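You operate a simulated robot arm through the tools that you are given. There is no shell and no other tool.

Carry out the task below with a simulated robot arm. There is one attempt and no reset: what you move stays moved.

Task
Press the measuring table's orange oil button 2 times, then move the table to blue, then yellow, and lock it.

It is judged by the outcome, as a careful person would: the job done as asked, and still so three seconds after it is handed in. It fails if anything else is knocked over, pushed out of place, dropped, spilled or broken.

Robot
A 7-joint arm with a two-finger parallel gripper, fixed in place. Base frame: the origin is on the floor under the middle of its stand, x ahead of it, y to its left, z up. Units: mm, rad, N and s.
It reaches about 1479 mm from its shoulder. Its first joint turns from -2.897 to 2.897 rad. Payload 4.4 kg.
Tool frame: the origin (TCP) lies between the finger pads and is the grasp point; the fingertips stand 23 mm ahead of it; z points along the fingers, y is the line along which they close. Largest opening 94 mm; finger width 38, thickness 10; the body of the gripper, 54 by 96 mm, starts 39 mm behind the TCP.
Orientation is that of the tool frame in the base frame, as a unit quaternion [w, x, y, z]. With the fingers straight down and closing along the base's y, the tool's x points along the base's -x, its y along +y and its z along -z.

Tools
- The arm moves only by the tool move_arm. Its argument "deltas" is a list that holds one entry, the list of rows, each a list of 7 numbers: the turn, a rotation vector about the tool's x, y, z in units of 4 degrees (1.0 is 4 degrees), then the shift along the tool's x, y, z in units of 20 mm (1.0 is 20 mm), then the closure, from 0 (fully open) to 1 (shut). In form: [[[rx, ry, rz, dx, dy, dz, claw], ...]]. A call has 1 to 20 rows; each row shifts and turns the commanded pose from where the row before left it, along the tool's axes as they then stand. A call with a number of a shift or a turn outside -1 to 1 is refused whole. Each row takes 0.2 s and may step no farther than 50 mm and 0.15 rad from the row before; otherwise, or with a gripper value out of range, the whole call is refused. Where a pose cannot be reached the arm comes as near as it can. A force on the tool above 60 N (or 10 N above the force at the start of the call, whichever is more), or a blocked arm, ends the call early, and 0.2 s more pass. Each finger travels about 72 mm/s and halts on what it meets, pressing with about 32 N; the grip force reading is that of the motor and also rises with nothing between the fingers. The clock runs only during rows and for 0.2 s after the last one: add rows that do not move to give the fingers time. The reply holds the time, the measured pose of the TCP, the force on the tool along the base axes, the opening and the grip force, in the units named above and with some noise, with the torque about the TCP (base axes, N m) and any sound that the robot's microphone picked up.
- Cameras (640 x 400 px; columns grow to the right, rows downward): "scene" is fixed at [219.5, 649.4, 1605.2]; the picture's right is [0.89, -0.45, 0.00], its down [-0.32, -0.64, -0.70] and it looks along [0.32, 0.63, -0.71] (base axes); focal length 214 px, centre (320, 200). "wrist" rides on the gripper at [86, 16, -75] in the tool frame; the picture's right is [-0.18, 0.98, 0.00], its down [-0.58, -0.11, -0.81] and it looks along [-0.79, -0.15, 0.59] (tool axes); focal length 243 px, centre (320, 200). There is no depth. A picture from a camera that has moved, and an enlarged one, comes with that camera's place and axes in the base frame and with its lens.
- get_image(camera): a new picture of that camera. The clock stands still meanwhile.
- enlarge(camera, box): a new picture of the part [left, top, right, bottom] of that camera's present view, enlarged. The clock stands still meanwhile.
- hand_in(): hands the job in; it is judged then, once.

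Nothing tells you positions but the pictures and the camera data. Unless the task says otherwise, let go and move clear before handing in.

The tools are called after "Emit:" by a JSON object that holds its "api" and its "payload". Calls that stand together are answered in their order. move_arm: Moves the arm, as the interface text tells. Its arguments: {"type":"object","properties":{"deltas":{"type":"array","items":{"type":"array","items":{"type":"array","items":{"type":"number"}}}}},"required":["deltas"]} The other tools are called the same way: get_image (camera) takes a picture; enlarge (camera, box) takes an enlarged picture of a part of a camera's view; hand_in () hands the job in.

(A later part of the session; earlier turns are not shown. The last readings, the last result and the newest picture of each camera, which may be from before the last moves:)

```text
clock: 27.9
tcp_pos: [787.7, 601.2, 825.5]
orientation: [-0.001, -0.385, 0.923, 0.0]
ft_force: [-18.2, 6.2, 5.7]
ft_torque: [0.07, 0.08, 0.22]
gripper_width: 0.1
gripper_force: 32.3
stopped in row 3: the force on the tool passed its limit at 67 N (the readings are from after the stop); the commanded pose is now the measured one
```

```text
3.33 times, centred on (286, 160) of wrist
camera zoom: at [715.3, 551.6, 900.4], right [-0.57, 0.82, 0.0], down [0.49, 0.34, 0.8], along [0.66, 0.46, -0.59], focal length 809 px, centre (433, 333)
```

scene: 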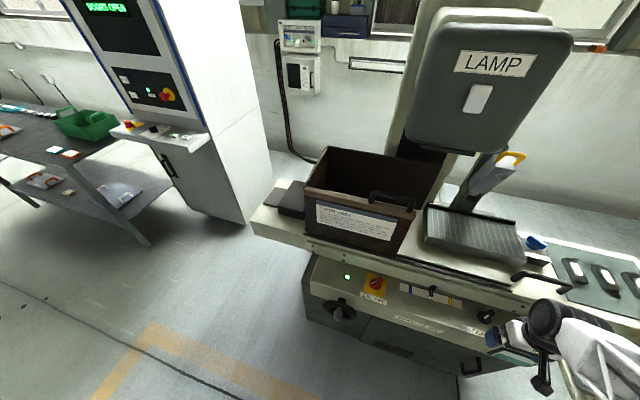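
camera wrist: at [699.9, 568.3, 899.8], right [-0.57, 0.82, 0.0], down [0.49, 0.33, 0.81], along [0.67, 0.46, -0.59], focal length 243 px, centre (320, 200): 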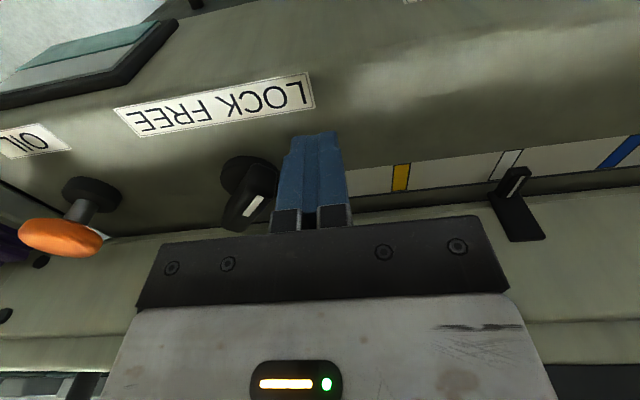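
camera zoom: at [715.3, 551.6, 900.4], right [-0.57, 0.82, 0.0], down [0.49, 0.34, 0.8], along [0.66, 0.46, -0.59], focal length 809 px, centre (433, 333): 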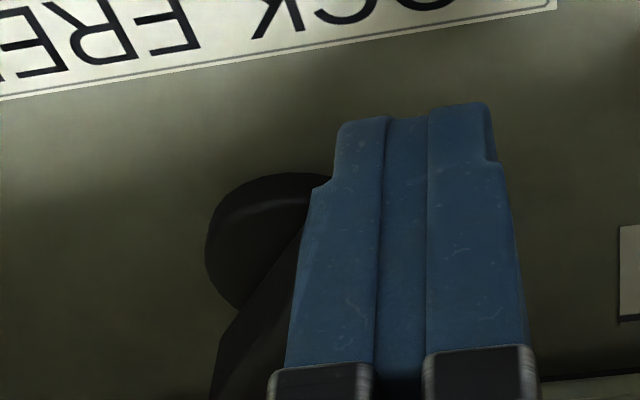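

The push stalled at 67 N with little torque on the knob, because that direction jams against the bar's end. I'll back away, lift and check whether the knob moved.

Emit:
{"api": "move_arm", "payload": {"deltas": [[[0, 0, 0, 0, 0.5, 0, 1], [0, 0, 0, 0, 0.5, 0, 1], [0, 0, 0, 0.3, 0, -0.8, 1], [0, 0, 0, 0.5, 0, -1, 1], [0, 0, 0, 0.8, 0, -1, 1], [0, 0, 0, 0.8, -0.4, -1, 0.6], [0, 0, 0, 0.8, -0.8, -0.5, 0.3], [0, 0, 0, 0.8, -0.8, 0, 0], [0, 0, 0, 0, -0.5, 0, 0], [0, 0, 0, 0, 0, 0, 0], [0, 0, 0, 0, 0, 0, 0]]]}}

Emit:
{"api": "get_image", "payload": {"camera": "wrist"}}

Emit:
{"api": "enlarge", "payload": {"camera": "scene", "box": [460, 295, 508, 325]}}

```text
clock: 30.3
tcp_pos: [753.4, 521.7, 910.1]
orientation: [-0.001, -0.384, 0.923, 0.001]
ft_force: [-0.1, 0.4, 1.0]
ft_torque: [-0.03, 0.04, 0.0]
gripper_width: 93.9
gripper_force: 0.0
```

```text
taken
camera wrist: at [681.1, 471.5, 985.7], right [-0.57, 0.82, 0.0], down [0.49, 0.34, 0.8], along [0.66, 0.46, -0.59], focal length 243 px, centre (320, 200)
```

wrist: 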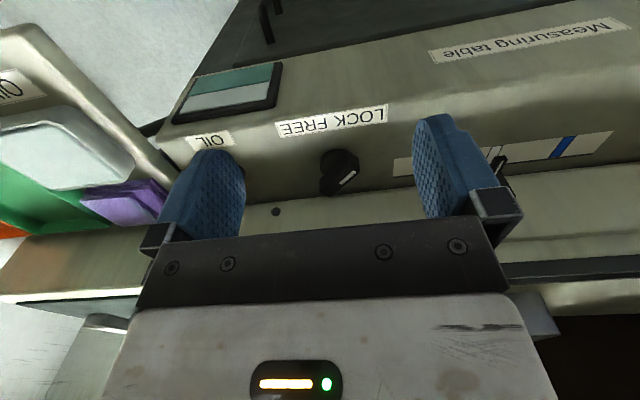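

```text
13.33 times, centred on (484, 310) of scene
camera zoom: at [219.5, 649.4, 1605.2], right [0.89, -0.45, 0.0], down [-0.32, -0.64, -0.7], along [0.32, 0.63, -0.71], focal length 2860 px, centre (-1867, -1267)
```

zoom: 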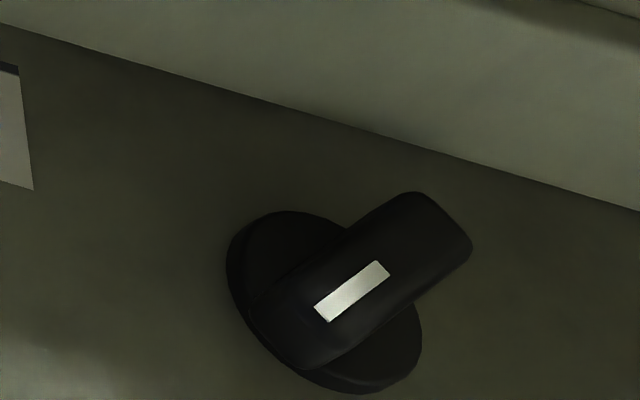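

The knob hasn't moved. I'll grip it across the bar instead, with the gripper leaning back so its body stays clear of the table. First, a precise measurement of the bar.

Emit:
{"api": "enlarge", "payload": {"camera": "wrist", "box": [304, 135, 384, 205]}}

```text
5.71 times, centred on (344, 170) of wrist
camera zoom: at [681.1, 471.5, 985.7], right [-0.57, 0.82, 0.0], down [0.49, 0.34, 0.8], along [0.66, 0.46, -0.59], focal length 1386 px, centre (183, 371)
```

zoom: 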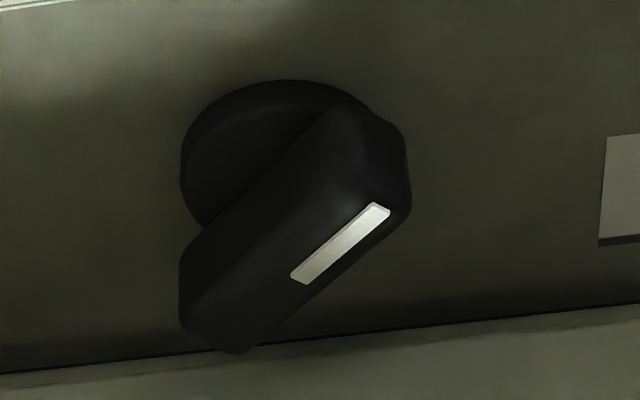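

The bar spans x≈803–857 at y≈599.5, about 16 mm wide, with the knob axis near (829, 599.5). I'll turn the gripper to close along base y and pitch it back 30° while still clear of the panel.

Emit:
{"api": "move_arm", "payload": {"deltas": [[[0, 0, 0.94, 0, 0, 0, 0.3], [0, 0, 0.94, 0, 0, 0, 0.5], [0, 0, 0.94, 0, 0, 0, 0.5], [0, 0, 0.94, 0, 0, 0, 0.5], [0, 0, 0.94, 0, 0, 0, 0.5], [0, 0, 0.94, 0, 0, 0, 0.5], [0, 0, 0.94, 0, 0, 0, 0.5], [0, 0, 0.94, 0, 0, 0, 0.5], [0, 0, 0.94, 0, 0, 0, 0.5], [0, 0, 0.94, 0, 0, 0, 0.5], [0, 0, 0.94, 0, 0, 0, 0.5], [0, 0, 0.91, 0, 0, 0, 0.5], [0, -0.94, 0, 0, 0, 0, 0.5], [0, -0.94, 0, 0, 0, 0, 0.5], [0, -0.94, 0, 0, 0, 0, 0.5], [0, -0.94, 0, 0, 0, 0, 0.5], [0, -0.94, 0, 0, 0, 0, 0.5], [0, -0.94, 0, 0, 0, 0, 0.5], [0, -0.94, 0, 0, 0, 0, 0.5], [0, -0.92, 0, 0, 0, 0, 0.5]]]}}

Emit:
{"api": "get_image", "payload": {"camera": "wrist"}}

Emit:
{"api": "get_image", "payload": {"camera": "scene"}}

```text
clock: 34.5
tcp_pos: [752.9, 521.5, 912.4]
orientation: [0.258, -0.001, 0.966, 0.0]
ft_force: [0.3, 0.3, 0.0]
ft_torque: [0.02, -0.01, 0.0]
gripper_width: 47.0
gripper_force: 0.1
```

```text
taken
camera wrist: at [641.3, 538.8, 934.0], right [0.16, 0.98, 0.09], down [0.1, -0.11, 0.99], along [0.98, -0.15, -0.12], focal length 243 px, centre (320, 200)
```

wrist: 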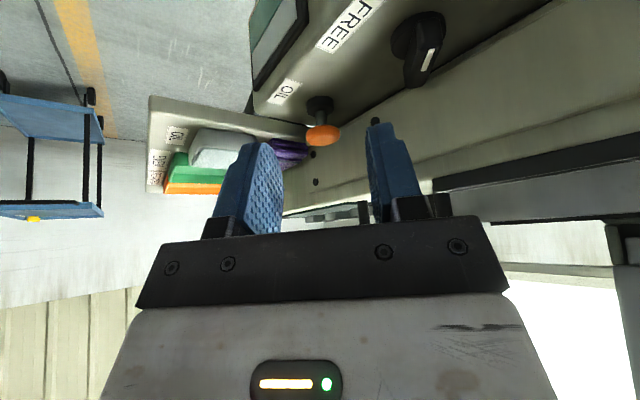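

```text
taken
```

scene: 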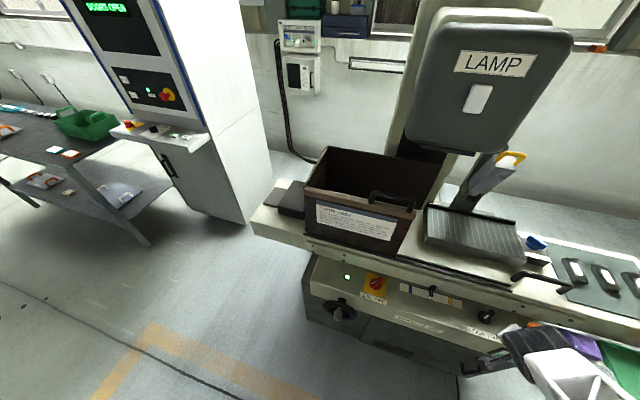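

The gripper is at 30° pitch, 47 mm open, with its jaws closing along y. I'll move to a pre-grasp point 60 mm back from the bar.

Emit:
{"api": "move_arm", "payload": {"deltas": [[[0, 0, 0, 0.025, 0.975, 0.48, 0.5], [0, 0, 0, 0.025, 0.975, 0.48, 0.5], [0, 0, 0, 0.025, 0.975, 0.48, 0.5], [0, 0, 0, 0.025, 0.975, 0.48, 0.5], [0, 0, 0, 0, 0, 0, 0.5]]]}}

Emit:
{"api": "get_image", "payload": {"camera": "wrist"}}

Emit:
{"api": "enlarge", "payload": {"camera": "scene", "box": [440, 270, 536, 330]}}

```text
clock: 35.7
tcp_pos: [771.2, 599.8, 876.9]
orientation: [0.257, -0.001, 0.966, 0.0]
ft_force: [0.1, 0.5, 0.3]
ft_torque: [-0.01, 0.0, 0.03]
gripper_width: 47.0
gripper_force: 0.0
```

```text
taken
camera wrist: at [659.1, 616.5, 899.2], right [0.16, 0.98, 0.09], down [0.1, -0.11, 0.99], along [0.98, -0.15, -0.12], focal length 243 px, centre (320, 200)
```

wrist: 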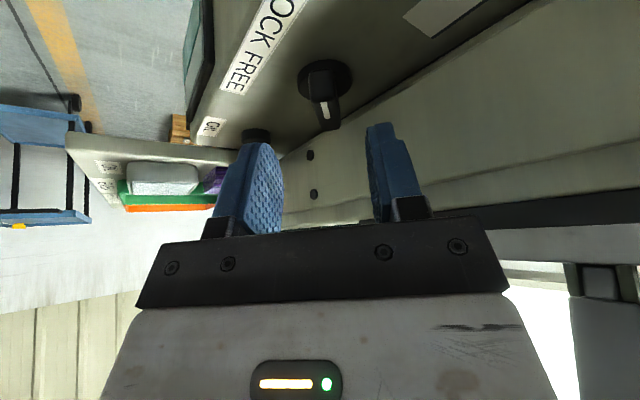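

```text
6.67 times, centred on (488, 300) of scene
camera zoom: at [219.5, 649.4, 1605.2], right [0.89, -0.45, 0.0], down [-0.32, -0.64, -0.7], along [0.32, 0.63, -0.71], focal length 1430 px, centre (-800, -467)
```

zoom: 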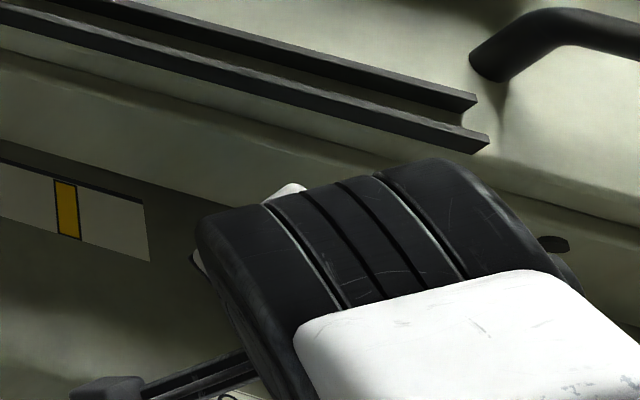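

The bar is centred between the open fingers. I'll advance along the finger direction to straddle it.

Emit:
{"api": "move_arm", "payload": {"deltas": [[[0, 0, 0, 0, 0, 0.7, 0.5], [0, 0, 0, 0, 0, 0.7, 0.5], [0, 0, 0, 0, 0, 0.7, 0.5], [0, 0, 0, 0, 0, 0.3, 0.5], [0, 0, 0, 0, 0, 0, 0.5]]]}}

Emit:
{"api": "get_image", "payload": {"camera": "wrist"}}

Emit:
{"api": "enlarge", "payload": {"camera": "wrist", "box": [220, 80, 444, 220]}}

```text
clock: 36.9
tcp_pos: [794.3, 599.9, 836.1]
orientation: [0.258, -0.002, 0.966, 0.001]
ft_force: [0.1, -0.6, 0.0]
ft_torque: [-0.02, 0.02, 0.01]
gripper_width: 47.2
gripper_force: 0.0
```

```text
taken
camera wrist: at [682.9, 616.1, 858.0], right [0.16, 0.98, 0.09], down [0.1, -0.11, 0.99], along [0.98, -0.15, -0.12], focal length 243 px, centre (320, 200)
```

wrist: 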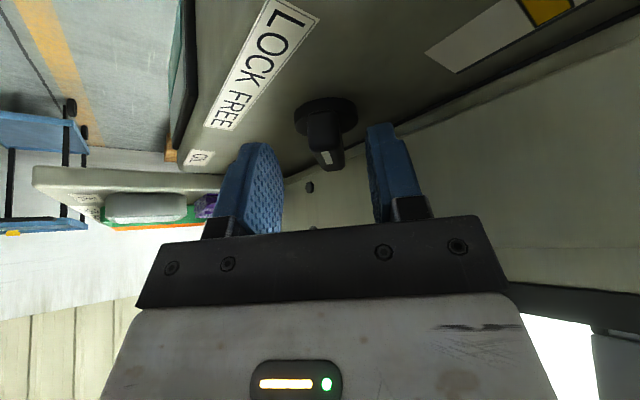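

```text
2.86 times, centred on (332, 150) of wrist
camera zoom: at [682.9, 616.1, 858.0], right [0.16, 0.98, 0.09], down [0.1, -0.11, 0.99], along [0.98, -0.15, -0.12], focal length 693 px, centre (286, 343)
```

zoom: 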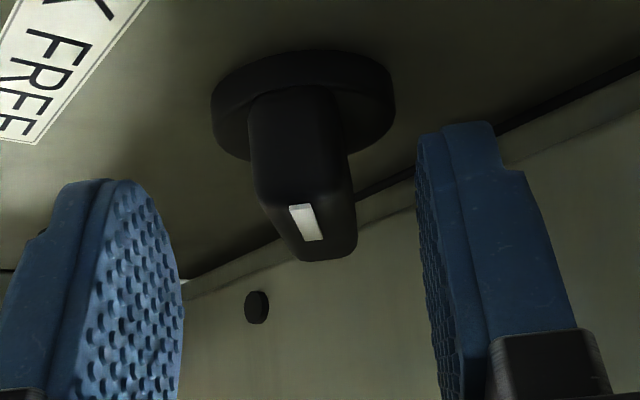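

The bar is between the fingers and the knob's base disc tops out at z≈792. I'll advance the last 12 mm and close gently on the bar.

Emit:
{"api": "move_arm", "payload": {"deltas": [[[0, 0, 0, 0, 0, 0.3, 0.5], [0, 0, 0, 0, 0, 0.35, 0.5], [0, 0, 0, 0, 0, 0, 0.7], [0, 0, 0, 0, 0, 0, 0.9], [0, 0, 0, 0, 0, 0, 0.9], [0, 0, 0, 0, 0, 0, 0.9]]]}}

Emit:
{"api": "get_image", "payload": {"camera": "wrist"}}

```text
clock: 38.3
tcp_pos: [802.9, 601.5, 825.0]
orientation: [0.258, -0.003, 0.966, 0.001]
ft_force: [17.1, 55.2, -17.8]
ft_torque: [0.34, -0.07, 1.85]
gripper_width: 17.7
gripper_force: 45.4
```

```text
taken
camera wrist: at [689.0, 617.6, 846.7], right [0.15, 0.98, 0.09], down [0.1, -0.11, 0.99], along [0.98, -0.14, -0.12], focal length 243 px, centre (320, 200)
```

wrist: 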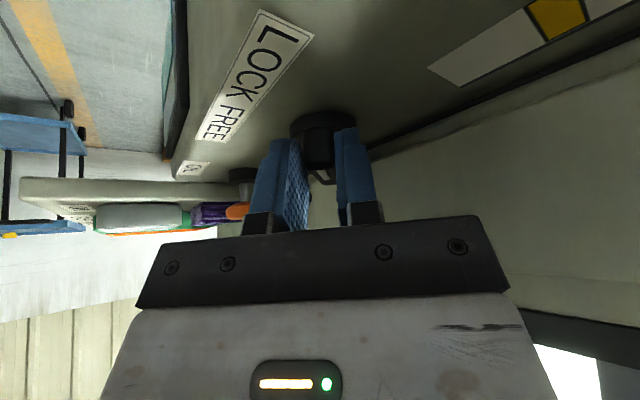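

The bar is gripped at 17.7 mm, but there is a 55 N sideways load, so the bar's centre is slightly to +y of the tool. I'll shift a little to relieve it.

Emit:
{"api": "move_arm", "payload": {"deltas": [[[0, 0, 0, 0, 0.08, 0, 0.9], [0, 0, 0, 0, 0.08, 0, 0.9]]]}}

```text
clock: 38.9
tcp_pos: [801.5, 602.0, 826.0]
orientation: [0.257, 0.0, 0.966, -0.002]
ft_force: [-17.7, 16.4, 5.7]
ft_torque: [0.12, 0.08, 0.57]
gripper_width: 17.8
gripper_force: 44.5
```

The load is nearly gone. Now I'll start turning about the knob's vertical axis (counter-clockwise, toward FREE), 8° first, and check the torque.

Emit:
{"api": "move_arm", "payload": {"deltas": [[[-0.25, 0, -0.433, 0, -0.048, 0, 0.9], [-0.25, 0, -0.433, 0, -0.048, 0, 0.9], [-0.25, 0, -0.433, 0, -0.048, 0, 0.9], [-0.25, 0, -0.433, 0, -0.048, 0, 0.9]]]}}

Emit:
{"api": "enlarge", "payload": {"camera": "wrist", "box": [220, 80, 444, 220]}}

```text
clock: 40.0
tcp_pos: [802.0, 597.1, 825.4]
orientation: [0.257, -0.067, 0.964, 0.018]
ft_force: [-8.3, -16.2, 7.8]
ft_torque: [-0.26, 0.97, -0.56]
gripper_width: 17.9
gripper_force: 45.3
stopped in row 4: the force on the tool passed its limit at 64 N (the readings are from after the stop); the commanded pose is now the measured one
```

```text
2.86 times, centred on (332, 150) of wrist
camera zoom: at [688.5, 598.8, 846.9], right [0.02, 1.0, 0.09], down [0.12, -0.09, 0.99], along [0.99, -0.01, -0.12], focal length 693 px, centre (286, 343)
```

zoom: 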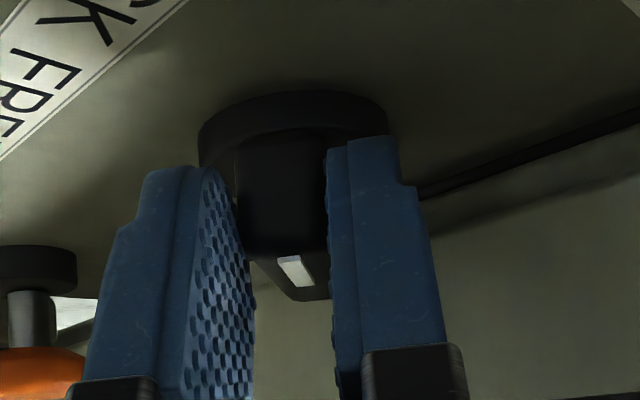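

The tool and the bar both turned: the mark is now about 6° counter-clockwise, so the knob does turn this way. I'll continue more slowly with a slightly larger radius.

Emit:
{"api": "move_arm", "payload": {"deltas": [[[-0.1875, 0, -0.325, 0, -0.042, 0, 0.9], [-0.1875, 0, -0.325, 0, -0.042, 0, 0.9], [-0.1875, 0, -0.325, 0, -0.042, 0, 0.9], [-0.1875, 0, -0.325, 0, -0.042, 0, 0.9]]]}}

```text
clock: 41.0
tcp_pos: [802.4, 594.4, 824.3]
orientation: [0.256, -0.117, 0.959, 0.032]
ft_force: [-3.0, -30.7, 11.6]
ft_torque: [-0.1, -0.7, -0.97]
gripper_width: 17.8
gripper_force: 45.0
```

The torque reading shows the knob turns freely and the residual force is just arc mismatch, which puts the axis about 33 mm ahead of the TCP. I'll correct by 1 mm and continue.

Emit:
{"api": "move_arm", "payload": {"deltas": [[[0, 0, 0, 0, -0.05, 0, 0.9], [-0.25, 0, -0.433, 0, -0.06, 0, 0.9], [-0.25, 0, -0.433, 0, -0.06, 0, 0.9], [-0.25, 0, -0.433, 0, -0.06, 0, 0.9], [-0.25, 0, -0.433, 0, -0.06, 0, 0.9], [-0.25, 0, -0.433, 0, -0.06, 0, 0.9]]]}}

```text
clock: 42.4
tcp_pos: [804.6, 589.0, 824.2]
orientation: [0.253, -0.2, 0.945, 0.053]
ft_force: [-13.5, -11.4, 19.9]
ft_torque: [-0.34, 0.61, -0.18]
gripper_width: 17.8
gripper_force: 44.9
```

The turn is at 24° and forces are modest. I'll ease up 1 mm and continue.

Emit:
{"api": "move_arm", "payload": {"deltas": [[[-0.25, 0, -0.433, -0.025, -0.06, -0.043, 0.9], [-0.25, 0, -0.433, 0, -0.06, 0, 0.9], [-0.25, 0, -0.433, 0, -0.06, 0, 0.9], [-0.25, 0, -0.433, 0, -0.06, 0, 0.9], [-0.25, 0, -0.433, 0, -0.06, 0, 0.9], [-0.25, 0, -0.433, 0, -0.06, 0, 0.9]]]}}

Emit:
{"api": "get_image", "payload": {"camera": "wrist"}}

```text
clock: 43.8
tcp_pos: [808.1, 582.6, 824.9]
orientation: [0.245, -0.297, 0.919, 0.079]
ft_force: [26.0, 26.9, -10.3]
ft_torque: [0.2, -0.14, 0.16]
gripper_width: 17.8
gripper_force: 44.9
```

```text
taken
camera wrist: at [707.6, 530.3, 846.7], right [-0.45, 0.89, 0.09], down [0.15, -0.03, 0.99], along [0.88, 0.46, -0.12], focal length 243 px, centre (320, 200)
```

wrist: 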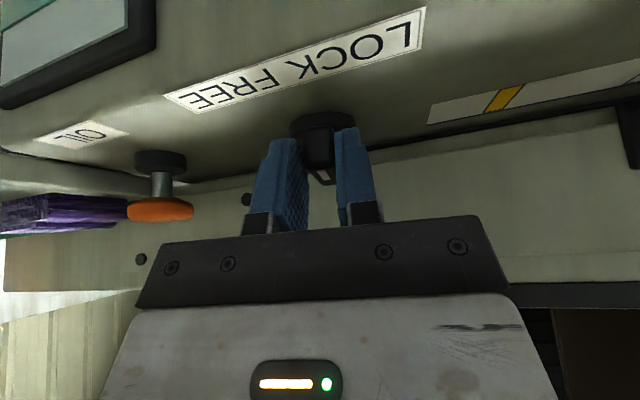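

The turn is at 36° and the knob is following. I'll keep going with a small inward correction.

Emit:
{"api": "move_arm", "payload": {"deltas": [[[-0.25, 0, -0.433, -0.02, -0.06, 0.011, 0.9], [-0.25, 0, -0.433, -0.02, -0.06, 0.011, 0.9], [-0.25, 0, -0.433, -0.01, -0.06, 0.006, 0.9], [-0.25, 0, -0.433, -0.01, -0.06, 0.006, 0.9], [-0.25, 0, -0.433, -0.005, -0.06, 0.003, 0.9], [-0.25, 0, -0.433, -0.005, -0.06, 0.003, 0.9]]]}}

```text
clock: 45.2
tcp_pos: [812.8, 577.3, 823.7]
orientation: [0.234, -0.393, 0.883, 0.106]
ft_force: [-42.1, -20.3, 12.2]
ft_torque: [-0.58, 0.18, 0.79]
gripper_width: 18.1
gripper_force: 45.3
```

The turn is at 48°. I'll back out about 0.8 mm radially and continue.

Emit:
{"api": "move_arm", "payload": {"deltas": [[[-0.25, 0, -0.433, 0.035, -0.06, -0.02, 0.9], [-0.25, 0, -0.433, 0, -0.06, 0, 0.9], [-0.25, 0, -0.433, 0, -0.06, 0, 0.9], [-0.25, 0, -0.433, 0, -0.06, 0, 0.9], [-0.25, 0, -0.433, 0, -0.06, 0, 0.9]]]}}

```text
clock: 46.4
tcp_pos: [816.9, 573.7, 824.9]
orientation: [0.224, -0.468, 0.846, 0.126]
ft_force: [-31.5, -3.7, -3.0]
ft_torque: [-1.05, 0.46, 0.83]
gripper_width: 17.8
gripper_force: 45.1
```

The turn is at 58°. I'll continue with a small tangential correction.

Emit:
{"api": "move_arm", "payload": {"deltas": [[[-0.25, 0, -0.433, 0.02, -0.02, -0.01, 0.9], [-0.25, 0, -0.433, 0, -0.057, 0, 0.9], [-0.25, 0, -0.433, 0, -0.057, 0, 0.9], [-0.25, 0, -0.433, 0, -0.057, 0, 0.9], [-0.25, 0, -0.433, 0, -0.057, 0, 0.9]]]}}

Emit:
{"api": "get_image", "payload": {"camera": "wrist"}}

```text
clock: 47.6
tcp_pos: [823.2, 572.3, 826.2]
orientation: [0.213, -0.539, 0.802, 0.145]
ft_force: [-16.2, 13.0, -11.1]
ft_torque: [-0.18, -0.26, 0.65]
gripper_width: 18.3
gripper_force: 45.3
```

```text
taken
camera wrist: at [765.2, 474.1, 846.9], right [-0.85, 0.52, 0.09], down [0.14, 0.05, 0.99], along [0.51, 0.85, -0.12], focal length 243 px, centre (320, 200)
```

wrist: 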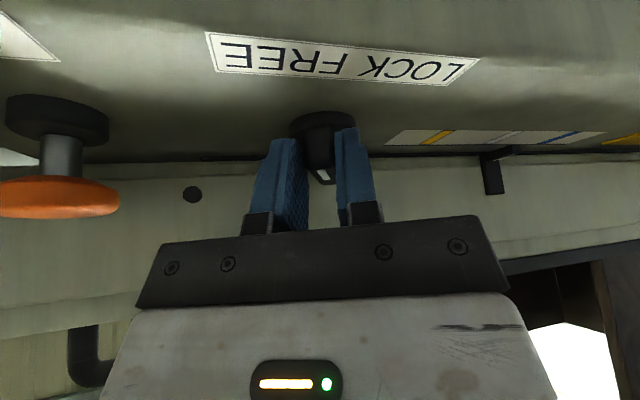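

The turn is at 68° and still following cleanly. Continuing toward 90°.

Emit:
{"api": "move_arm", "payload": {"deltas": [[[-0.25, 0, -0.433, 0, -0.04, 0, 0.9], [-0.25, 0, -0.433, 0, -0.058, 0, 0.9], [-0.25, 0, -0.433, 0, -0.058, 0, 0.9], [-0.25, 0, -0.433, 0, -0.058, 0, 0.9], [-0.25, 0, -0.433, 0, -0.058, 0, 0.9], [-0.25, 0, -0.433, 0, -0.058, 0, 0.9]]]}}

```text
clock: 49.0
tcp_pos: [830.2, 568.8, 824.7]
orientation: [0.197, -0.619, 0.741, 0.166]
ft_force: [28.5, 34.9, -20.8]
ft_torque: [0.17, -0.26, -0.68]
gripper_width: 17.9
gripper_force: 44.9
```

The turn is at 80°. I'll add a small inward and tangential correction and finish the turn.

Emit:
{"api": "move_arm", "payload": {"deltas": [[[-0.25, 0, -0.433, -0.035, -0.08, 0.02, 0.9], [-0.25, 0, -0.433, 0, -0.06, 0, 0.9], [-0.25, 0, -0.433, 0, -0.06, 0, 0.9], [-0.25, 0, -0.433, 0, -0.06, 0, 0.9], [-0.25, 0, -0.433, 0, -0.06, 0, 0.9]]]}}

Emit:
{"api": "get_image", "payload": {"camera": "wrist"}}

```text
clock: 50.2
tcp_pos: [833.6, 567.1, 826.2]
orientation: [0.181, -0.682, 0.684, 0.184]
ft_force: [-20.7, -23.0, 15.8]
ft_torque: [-0.15, 0.02, 0.71]
gripper_width: 17.7
gripper_force: 44.7
```

```text
taken
camera wrist: at [818.4, 456.3, 847.4], right [-0.98, 0.16, 0.1], down [0.11, 0.1, 0.99], along [0.15, 0.98, -0.12], focal length 243 px, centre (320, 200)
```

wrist: 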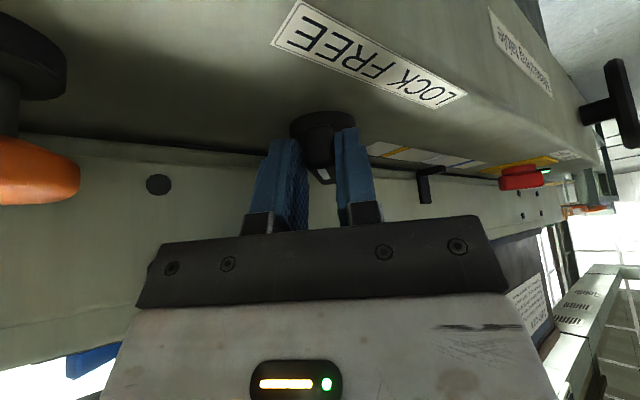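

The knob is now turned about 90°. I'll nudge it 3° further to feel for an end stop.

Emit:
{"api": "move_arm", "payload": {"deltas": [[[0, 0, 0, 0.03, 0.03, -0.017, 0.9], [-0.19, 0, -0.325, 0, -0.045, 0, 0.9], [-0.19, 0, -0.325, 0, -0.045, 0, 0.9]]]}}

```text
clock: 51.0
tcp_pos: [836.9, 568.8, 825.1]
orientation: [-0.177, 0.699, -0.666, -0.189]
ft_force: [-15.5, -26.1, 17.7]
ft_torque: [-0.08, 0.51, -0.73]
gripper_width: 18.4
gripper_force: 44.6
```

I now feel about 1.3 N·m against further turning, so the knob is at the FREE stop. I'll open slightly and back straight out along the fingers.

Emit:
{"api": "move_arm", "payload": {"deltas": [[[0, 0, 0, 0, 0, 0, 0.65], [0, 0, 0, 0, 0, 0, 0.65], [0, 0, 0, 0, 0, 0, 0.65], [0, 0, 0, 0, 0, -0.4, 0.65], [0, 0, 0, 0, 0, -0.7, 0.65], [0, 0, 0, 0, 0, -0.7, 0.65], [0, 0, 0, 0, 0, -0.7, 0.65], [0, 0, 0, 0, 0, -0.7, 0.65], [0, 0, 0, 0, 0, 0, 0.65]]]}}

Emit:
{"api": "get_image", "payload": {"camera": "wrist"}}

Emit:
{"api": "get_image", "payload": {"camera": "scene"}}

```text
clock: 53.0
tcp_pos: [837.9, 536.3, 881.8]
orientation: [-0.176, 0.7, -0.666, -0.189]
ft_force: [0.9, -0.4, 0.3]
ft_torque: [0.02, -0.01, 0.01]
gripper_width: 33.1
gripper_force: 0.1
```

```text
taken
camera wrist: at [827.8, 424.4, 903.4], right [-0.99, 0.11, 0.1], down [0.11, 0.11, 0.99], along [0.1, 0.99, -0.12], focal length 243 px, centre (320, 200)
```

wrist: 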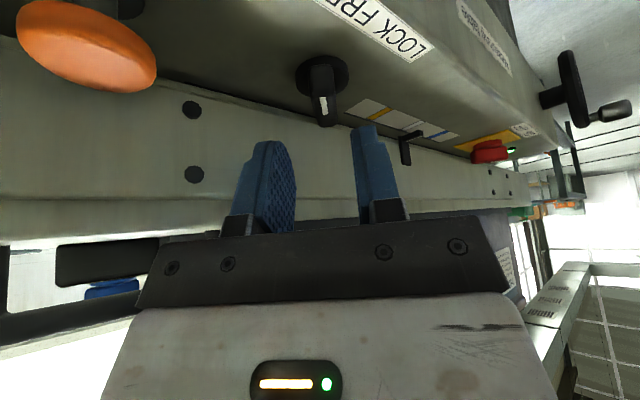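

```text
taken
```

scene: 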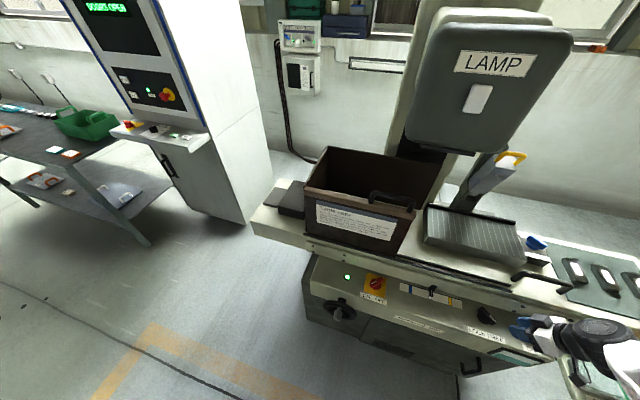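

The knob's bar now points along base y, toward FREE. I'll check it in the scene camera before moving to the table.

Emit:
{"api": "enlarge", "payload": {"camera": "scene", "box": [440, 285, 536, 345]}}

Emit:
{"api": "enlarge", "payload": {"camera": "scene", "box": [390, 270, 470, 320]}}

Emit:
{"api": "enlarge", "payload": {"camera": "scene", "box": [490, 230, 610, 305]}}

```text
6.67 times, centred on (488, 315) of scene
camera zoom: at [219.5, 649.4, 1605.2], right [0.89, -0.45, 0.0], down [-0.32, -0.64, -0.7], along [0.32, 0.63, -0.71], focal length 1430 px, centre (-800, -567)
```

zoom: 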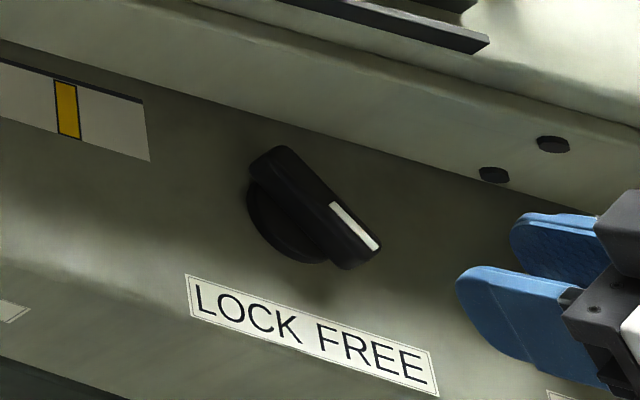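

```text
8.00 times, centred on (430, 295) of scene
camera zoom: at [219.5, 649.4, 1605.2], right [0.89, -0.45, 0.0], down [-0.32, -0.64, -0.7], along [0.32, 0.63, -0.71], focal length 1716 px, centre (-560, -560)
```

zoom: 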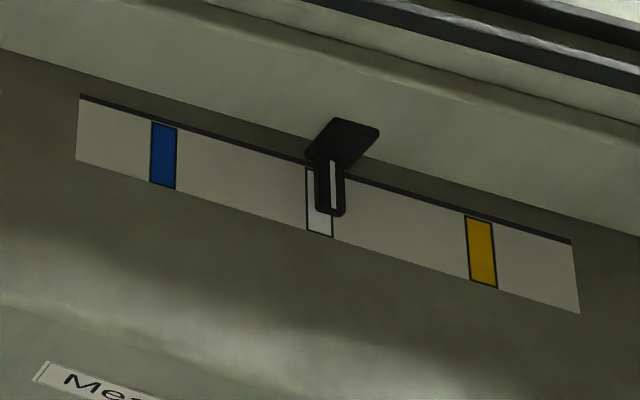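

```text
5.33 times, centred on (550, 268) of scene
camera zoom: at [219.5, 649.4, 1605.2], right [0.89, -0.45, 0.0], down [-0.32, -0.64, -0.7], along [0.32, 0.63, -0.71], focal length 1144 px, centre (-907, -160)
```

zoom: 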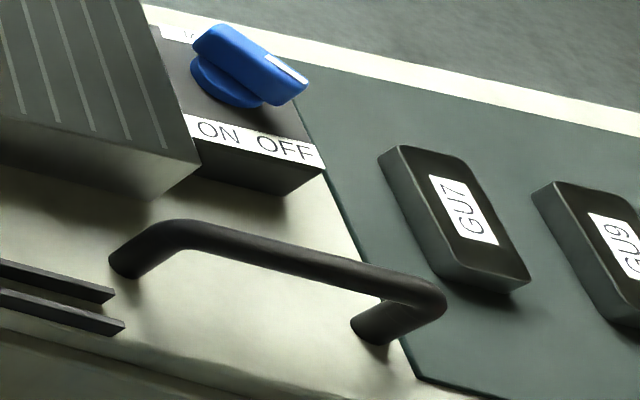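

The knob now clearly points to FREE, and the pointer sits at the centre white mark with blue and yellow about 70 mm to either side. Next I'll lift, straighten the gripper and turn it so it can close across the handle bar at about (994, 594, 938).

Emit:
{"api": "move_arm", "payload": {"deltas": [[[0, 0, 0, -0.5, 0, -0.87, 0.65], [0, 0, 0, -0.5, 0, -0.87, 0.65], [0, 0, 0, -0.5, 0, -0.87, 0.5], [0, 0, 0, -0.5, 0, -0.87, 0.3], [0, 0, 0, -0.5, 0, -0.87, 0.3], [0, 0.94, 0, -0.5, 0, -0.87, 0.3], [0, 0.94, 0, 0, 0, 0, 0.3], [0, 0.94, 0, 0, 0, 0, 0.3], [0, 0.94, 0, 0, 0, 0, 0.3], [0, 0.94, 0, 0, 0, 0, 0.3], [0, 0.94, 0, 0, 0, 0, 0.3], [0, 0.94, 0, 0, 0, 0, 0.3], [0, 0.92, 0, 0, 0, 0, 0.3], [0, 0, 0, 0, 0, 0, 0.3]]]}}

Emit:
{"api": "get_image", "payload": {"camera": "wrist"}}

```text
clock: 56.0
tcp_pos: [839.1, 536.5, 1000.1]
orientation: [0.001, 0.725, -0.689, -0.001]
ft_force: [0.5, 0.2, 0.2]
ft_torque: [-0.01, 0.0, 0.0]
gripper_width: 65.8
gripper_force: 0.1
```

```text
taken
camera wrist: at [827.0, 449.9, 1076.1], right [-0.99, 0.13, 0.0], down [0.08, 0.59, 0.8], along [0.11, 0.8, -0.59], focal length 243 px, centre (320, 200)
```

wrist: 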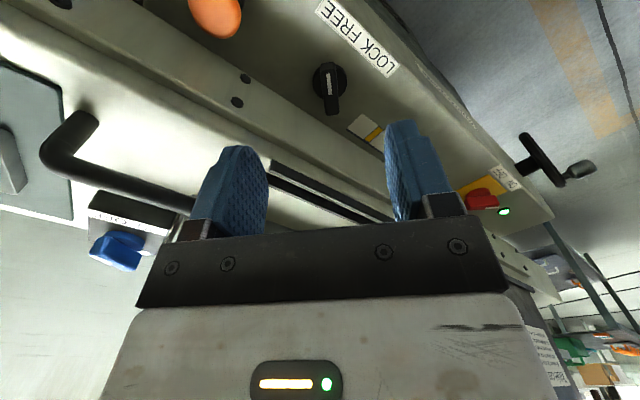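

The tool is vertical again at 93° yaw and z=1000. I'll rotate on to 135° so the fingers close across the handle bar.

Emit:
{"api": "move_arm", "payload": {"deltas": [[[0, 0, -0.957, 0, 0, 0, 0.3], [0, 0, -0.957, 0, 0, 0, 0.3], [0, 0, -0.957, 0, 0, 0, 0.3], [0, 0, -0.957, 0, 0, 0, 0.3], [0, 0, -0.957, 0, 0, 0, 0.3], [0, 0, -0.957, 0, 0, 0, 0.3], [0, 0, -0.957, 0, 0, 0, 0.3], [0, 0, -0.957, 0, 0, 0, 0.3], [0, 0, -0.957, 0, 0, 0, 0.3], [0, 0, -0.957, 0, 0, 0, 0.3], [0, 0, -0.957, 0, 0, 0, 0.3], [0, 0, 0, 0, 0, 0, 0.3]]]}}

Emit:
{"api": "get_image", "payload": {"camera": "wrist"}}

Emit:
{"api": "get_image", "payload": {"camera": "scene"}}

```text
clock: 58.6
tcp_pos: [839.1, 536.5, 1001.8]
orientation: [0.002, 0.924, -0.382, -0.002]
ft_force: [-1.3, -0.3, 0.0]
ft_torque: [0.01, 0.01, -0.03]
gripper_width: 65.7
gripper_force: 0.0
```

```text
taken
camera wrist: at [888.6, 464.0, 1076.1], right [-0.82, -0.57, 0.0], down [-0.33, 0.49, 0.81], along [-0.46, 0.66, -0.59], focal length 243 px, centre (320, 200)
```

wrist: 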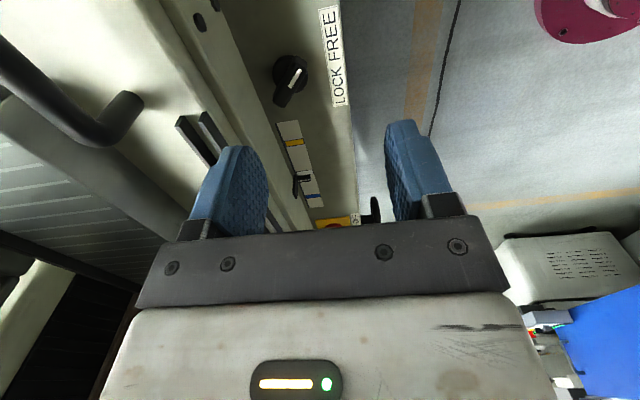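

```text
taken
```

scene: 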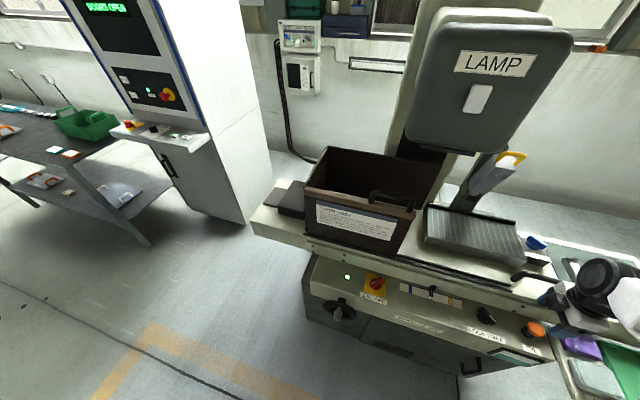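

The fingers now close across the machine, and I can see both the handle end and the scale. I'll enlarge both to get the handle position and read the scale.

Emit:
{"api": "enlarge", "payload": {"camera": "wrist", "box": [0, 20, 208, 150]}}

Emit:
{"api": "enlarge", "payload": {"camera": "wrist", "box": [260, 110, 356, 230]}}

Emit:
{"api": "enlarge", "payload": {"camera": "scene", "box": [480, 230, 640, 330]}}

```text
3.08 times, centred on (104, 85) of wrist
camera zoom: at [888.6, 464.0, 1076.1], right [-0.82, -0.57, 0.0], down [-0.33, 0.49, 0.81], along [-0.46, 0.66, -0.59], focal length 746 px, centre (985, 554)
```

zoom: 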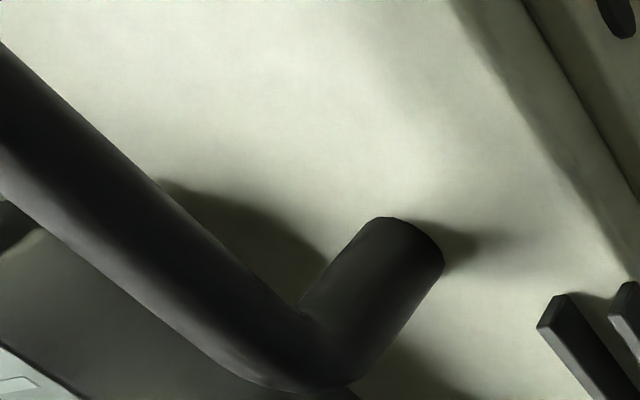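

```text
3.33 times, centred on (308, 170) of wrist
camera zoom: at [888.6, 464.0, 1076.1], right [-0.82, -0.57, 0.0], down [-0.33, 0.49, 0.81], along [-0.46, 0.66, -0.59], focal length 809 px, centre (360, 300)
```

zoom: 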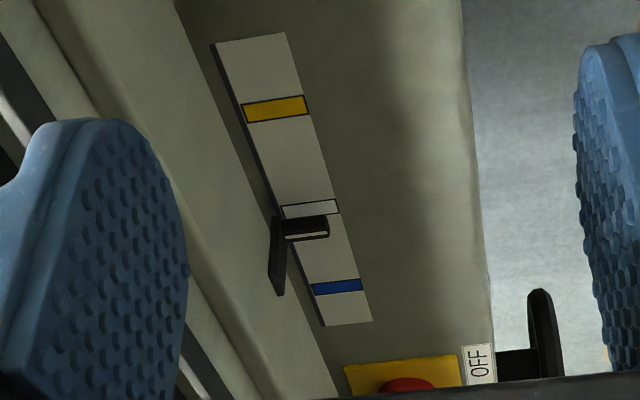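

```text
4.00 times, centred on (560, 280) of scene
camera zoom: at [219.5, 649.4, 1605.2], right [0.89, -0.45, 0.0], down [-0.32, -0.64, -0.7], along [0.32, 0.63, -0.71], focal length 858 px, centre (-640, -120)
```

zoom: 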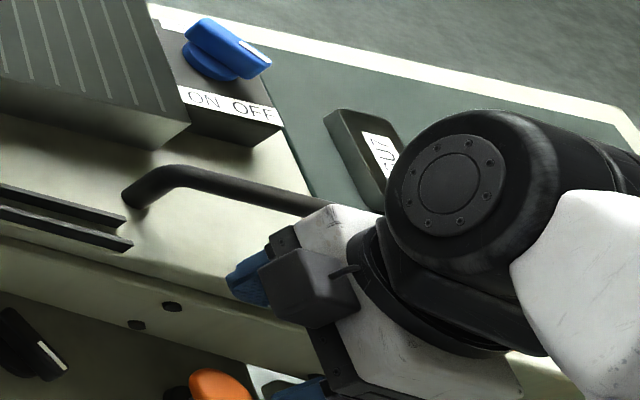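

The handle bar's axis is at about z 944, across-machine position 1126 and length position 220–348. The marks are about ±69 mm from white, and the pointer is at white now. I'll move above the middle of the handle with the fingers open.

Emit:
{"api": "move_arm", "payload": {"deltas": [[[0, 0, 0, 0.44, -0.96, -0.2, 0.3], [0, 0, 0, 0.44, -0.96, 0, 0.3], [0, 0, 0, 0.44, -0.96, 0, 0.3], [0, 0, 0, 0.44, -0.96, 0, 0.3], [0, 0, 0, 0.44, -0.96, 0, 0.3], [0, 0, 0, 0.44, -0.96, 0, 0.3], [0, 0, 0, 0.44, -0.96, 0, 0.3], [0, 0, 0, 0.44, -0.96, 0, 0.3], [0, 0, 0, 0, 0, 0, 0.3]]]}}

Emit:
{"api": "get_image", "payload": {"camera": "wrist"}}

Emit:
{"api": "get_image", "payload": {"camera": "scene"}}

```text
clock: 60.6
tcp_pos: [997.2, 594.3, 1003.8]
orientation: [0.001, 0.924, -0.383, -0.002]
ft_force: [-0.4, 0.3, -0.2]
ft_torque: [-0.01, 0.03, 0.0]
gripper_width: 65.9
gripper_force: 0.0
```

```text
taken
camera wrist: at [1047.2, 522.7, 1078.1], right [-0.83, -0.56, 0.0], down [-0.33, 0.49, 0.81], along [-0.46, 0.66, -0.59], focal length 243 px, centre (320, 200)
```

wrist: 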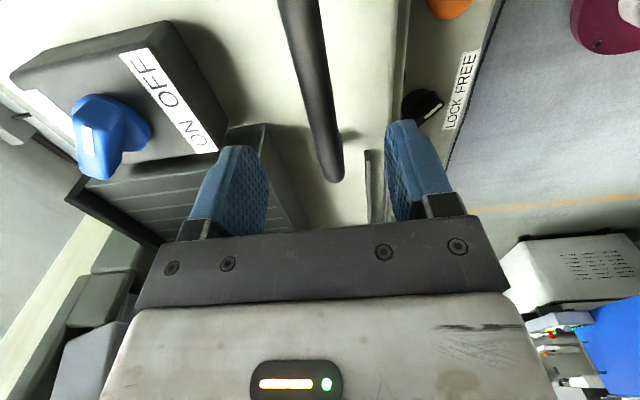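

```text
taken
```

scene: 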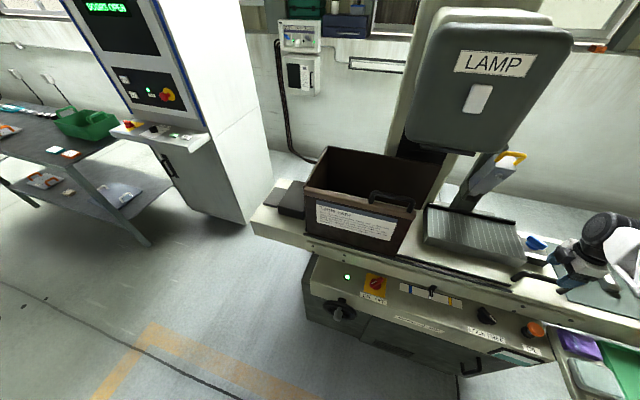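

The bar sits between the fingers within 2–3 mm of centre, and the pointer stays visible in the scene camera. I'll go down 60 mm around the bar.

Emit:
{"api": "move_arm", "payload": {"deltas": [[[0, 0, 0, 0, -0.12, 0.6, 0.3], [0, 0, 0, 0, 0, 0.7, 0.3], [0, 0, 0, 0, 0, 0.7, 0.3], [0, 0, 0, 0, 0, 0.5, 0.3], [0, 0, 0, 0, 0, 0.4, 0.3], [0, 0, 0, 0, 0, 0, 0.3]]]}}

Emit:
{"api": "get_image", "payload": {"camera": "wrist"}}

Emit:
{"api": "enlarge", "payload": {"camera": "scene", "box": [500, 230, 640, 317]}}

```text
clock: 62.0
tcp_pos: [997.9, 597.5, 945.9]
orientation: [0.001, 0.924, -0.382, -0.002]
ft_force: [0.8, -0.3, 0.1]
ft_torque: [0.02, 0.01, 0.02]
gripper_width: 66.0
gripper_force: 0.0
```

```text
taken
camera wrist: at [1048.8, 524.6, 1020.8], right [-0.83, -0.56, 0.0], down [-0.33, 0.49, 0.81], along [-0.46, 0.66, -0.59], focal length 243 px, centre (320, 200)
```

wrist: 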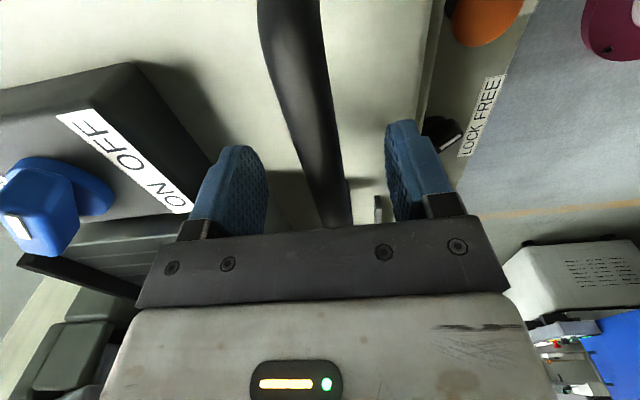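

```text
4.57 times, centred on (570, 274) of scene
camera zoom: at [219.5, 649.4, 1605.2], right [0.89, -0.45, 0.0], down [-0.32, -0.64, -0.7], along [0.32, 0.63, -0.71], focal length 980 px, centre (-823, -136)
```

zoom: 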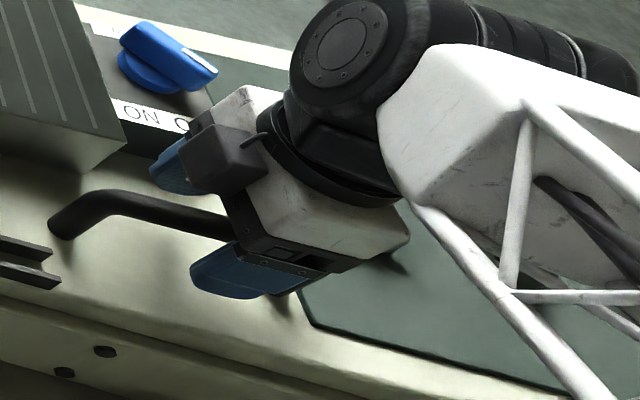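

The bar is well between the fingers and nothing else is close. I'll close on it.

Emit:
{"api": "move_arm", "payload": {"deltas": [[[0, 0, 0, 0, 0, 0, 0.6], [0, 0, 0, 0, 0, 0, 0.8], [0, 0, 0, 0, 0, 0, 1], [0, 0, 0, 0, 0, 0, 1], [0, 0, 0, 0, 0, 0, 1]]]}}

```text
clock: 62.8
tcp_pos: [998.0, 594.2, 946.8]
orientation: [0.004, 0.924, -0.383, -0.003]
ft_force: [-48.6, -38.2, 11.6]
ft_torque: [-0.38, -0.09, 0.21]
gripper_width: 17.8
gripper_force: 31.7
stopped in row 4: the force on the tool passed its limit at 65 N (the readings are from after the stop); the commanded pose is now the measured one
```

The bar is gripped at 17.8 mm with a sideways load toward the robot. I'll shift the tool that way a little to relieve it.

Emit:
{"api": "move_arm", "payload": {"deltas": [[[0, 0, 0, 0, 0.04, 0, 1], [0, 0, 0, 0, 0.04, 0, 1], [0, 0, 0, 0, 0, 0, 1]]]}}

```text
clock: 63.6
tcp_pos: [997.6, 593.6, 946.5]
orientation: [0.004, 0.924, -0.382, -0.003]
ft_force: [-27.1, -24.8, 4.3]
ft_torque: [0.18, 0.27, 0.32]
gripper_width: 17.7
gripper_force: 44.9
```

Emit:
{"api": "move_arm", "payload": {"deltas": [[[0, 0, 0, 0, 0.04, 0, 1], [0, 0, 0, 0, 0.03, 0, 1], [0, 0, 0, 0, 0, 0, 1]]]}}

```text
clock: 64.4
tcp_pos: [996.4, 594.3, 946.0]
orientation: [0.002, 0.924, -0.383, -0.002]
ft_force: [33.6, 24.9, -3.6]
ft_torque: [-0.04, -0.31, 0.12]
gripper_width: 17.9
gripper_force: 45.0
```

The load is now slightly the other way, so I'm within 1 mm of neutral. I'll take half of that back and try a small 4 mm pull toward blue.

Emit:
{"api": "move_arm", "payload": {"deltas": [[[0, 0, 0, 0, -0.03, 0, 1], [0, 0, 0, -0.1, 0, 0, 1], [0, 0, 0, -0.1, 0, 0, 1]]]}}

Emit:
{"api": "enlarge", "payload": {"camera": "scene", "box": [390, 270, 470, 320]}}

```text
clock: 65.2
tcp_pos: [993.7, 597.3, 944.7]
orientation: [0.003, 0.924, -0.383, -0.002]
ft_force: [37.2, 35.7, 1.8]
ft_torque: [-0.55, -0.7, 0.07]
gripper_width: 17.9
gripper_force: 44.8
```

```text
8.00 times, centred on (430, 295) of scene
camera zoom: at [219.5, 649.4, 1605.2], right [0.89, -0.45, 0.0], down [-0.32, -0.64, -0.7], along [0.32, 0.63, -0.71], focal length 1716 px, centre (-560, -560)
```

zoom: 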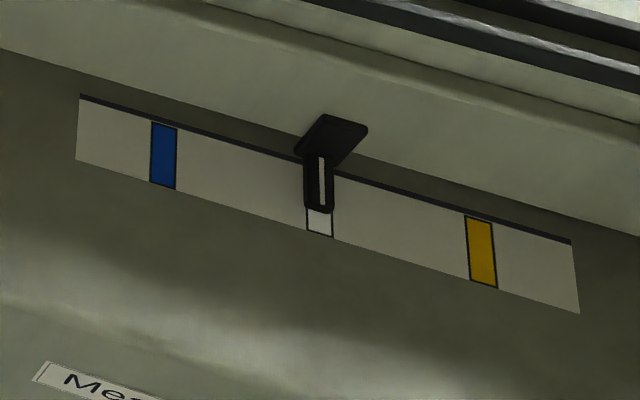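

The table moved with the handle: the pointer shifted about 4–5 mm toward blue with almost no resistance along the slide. I'll correct the small cross-load and continue slowly toward blue.

Emit:
{"api": "move_arm", "payload": {"deltas": [[[0, 0, 0, 0, -0.05, 0, 1], [0, 0, 0, -0.15, 0, 0, 1], [0, 0, 0, -0.2, 0, 0, 1], [0, 0, 0, -0.2, 0, 0, 1], [0, 0, 0, -0.2, 0, 0, 1]]]}}

```text
clock: 66.4
tcp_pos: [982.8, 608.6, 945.6]
orientation: [0.004, 0.924, -0.382, -0.005]
ft_force: [-3.1, 1.7, 7.8]
ft_torque: [-0.84, -0.83, -0.04]
gripper_width: 17.7
gripper_force: 45.0
```

Forces are near zero. Continuing toward blue.

Emit:
{"api": "move_arm", "payload": {"deltas": [[[0, 0, 0, -0.2, 0, 0, 1], [0, 0, 0, -0.2, 0, 0, 1], [0, 0, 0, -0.2, 0, 0, 1], [0, 0, 0, -0.2, 0, 0, 1], [0, 0, 0, -0.2, 0, 0, 1], [0, 0, 0, -0.2, 0, 0, 1]]]}}

Emit:
{"api": "enlarge", "payload": {"camera": "scene", "box": [390, 270, 470, 320]}}

Emit:
{"api": "get_image", "payload": {"camera": "scene"}}

```text
clock: 67.8
tcp_pos: [966.3, 627.4, 946.6]
orientation: [0.004, 0.923, -0.384, -0.002]
ft_force: [-19.1, -24.9, 19.1]
ft_torque: [-0.19, -0.13, 0.21]
gripper_width: 17.7
gripper_force: 45.2
```

```text
8.00 times, centred on (430, 295) of scene
camera zoom: at [219.5, 649.4, 1605.2], right [0.89, -0.45, 0.0], down [-0.32, -0.64, -0.7], along [0.32, 0.63, -0.71], focal length 1716 px, centre (-560, -560)
```

zoom: 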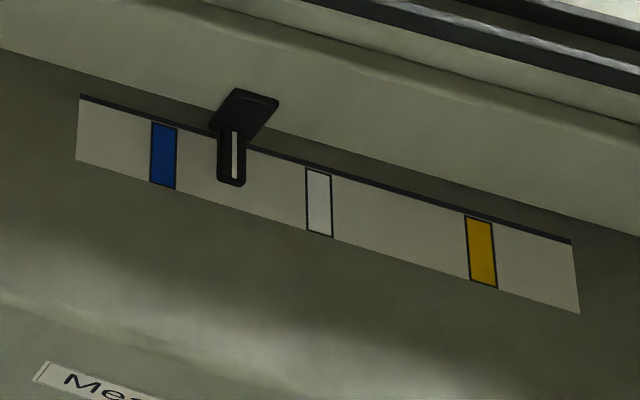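

```text
taken
```

scene: 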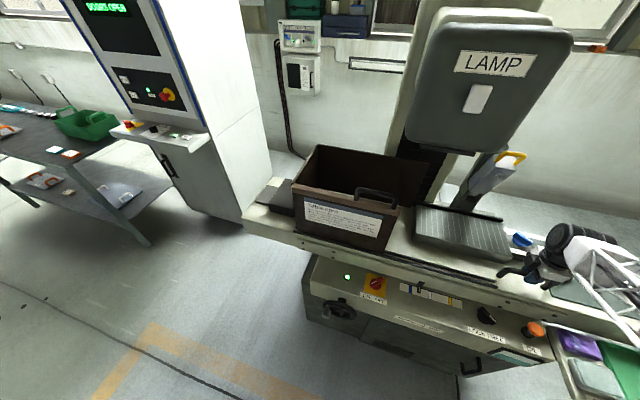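

The table and everything on it moves smoothly together, and the pointer has gone about 45 mm. About 26 mm remains to blue.

Emit:
{"api": "move_arm", "payload": {"deltas": [[[0, 0, 0, -0.15, 0.03, 0, 1], [0, 0, 0, -0.2, 0, 0, 1], [0, 0, 0, -0.2, 0, 0, 1], [0, 0, 0, -0.2, 0, 0, 1], [0, 0, 0, -0.2, 0, 0, 1], [0, 0, 0, -0.15, 0, 0, 1], [0, 0, 0, -0.1, 0, 0, 1], [0, 0, 0, 0, 0, 0, 1]]]}}

Emit:
{"api": "enlarge", "payload": {"camera": "scene", "box": [390, 270, 470, 320]}}

```text
clock: 69.6
tcp_pos: [948.9, 641.5, 946.5]
orientation: [0.003, 0.924, -0.382, -0.002]
ft_force: [5.6, 0.6, 12.2]
ft_torque: [0.16, 0.05, 0.16]
gripper_width: 17.6
gripper_force: 45.1
```

```text
8.00 times, centred on (430, 295) of scene
camera zoom: at [219.5, 649.4, 1605.2], right [0.89, -0.45, 0.0], down [-0.32, -0.64, -0.7], along [0.32, 0.63, -0.71], focal length 1716 px, centre (-560, -560)
```

zoom: 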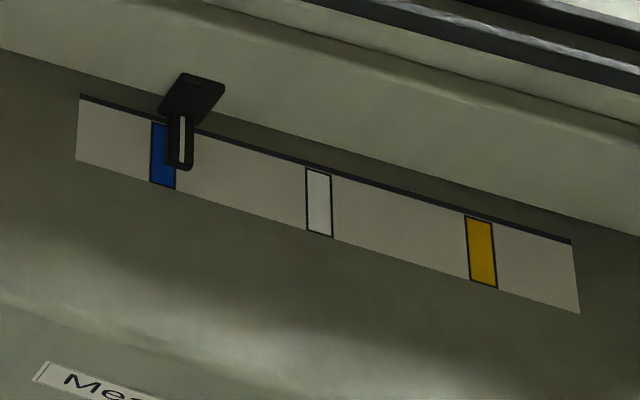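

The pointer is just right of blue once I allow for viewing parallax, with about 4 mm to go. I'll make the last small move and then zoom in.

Emit:
{"api": "move_arm", "payload": {"deltas": [[[0, 0, 0, -0.1, 0, 0, 1], [0, 0, 0, -0.1, 0, 0, 1], [0, 0, 0, 0, 0, 0, 1], [0, 0, 0, 0, 0, 0, 1]]]}}

Emit:
{"api": "enlarge", "payload": {"camera": "scene", "box": [396, 275, 444, 305]}}

```text
clock: 70.6
tcp_pos: [945.7, 644.0, 946.3]
orientation: [0.003, 0.924, -0.382, -0.003]
ft_force: [14.9, 27.3, 11.4]
ft_torque: [-0.07, -0.06, 0.22]
gripper_width: 17.8
gripper_force: 44.5
```

```text
13.33 times, centred on (420, 290) of scene
camera zoom: at [219.5, 649.4, 1605.2], right [0.89, -0.45, 0.0], down [-0.32, -0.64, -0.7], along [0.32, 0.63, -0.71], focal length 2860 px, centre (-1013, -1000)
```

zoom: 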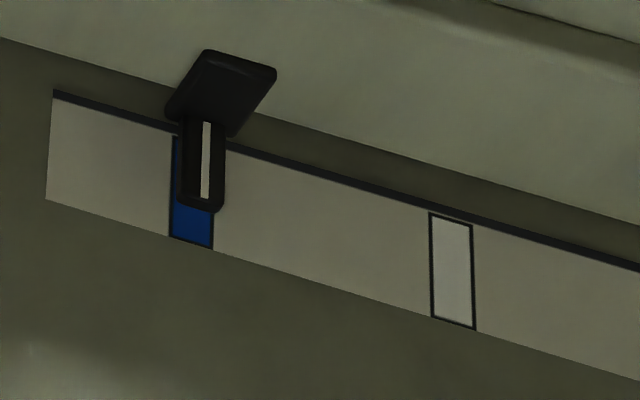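

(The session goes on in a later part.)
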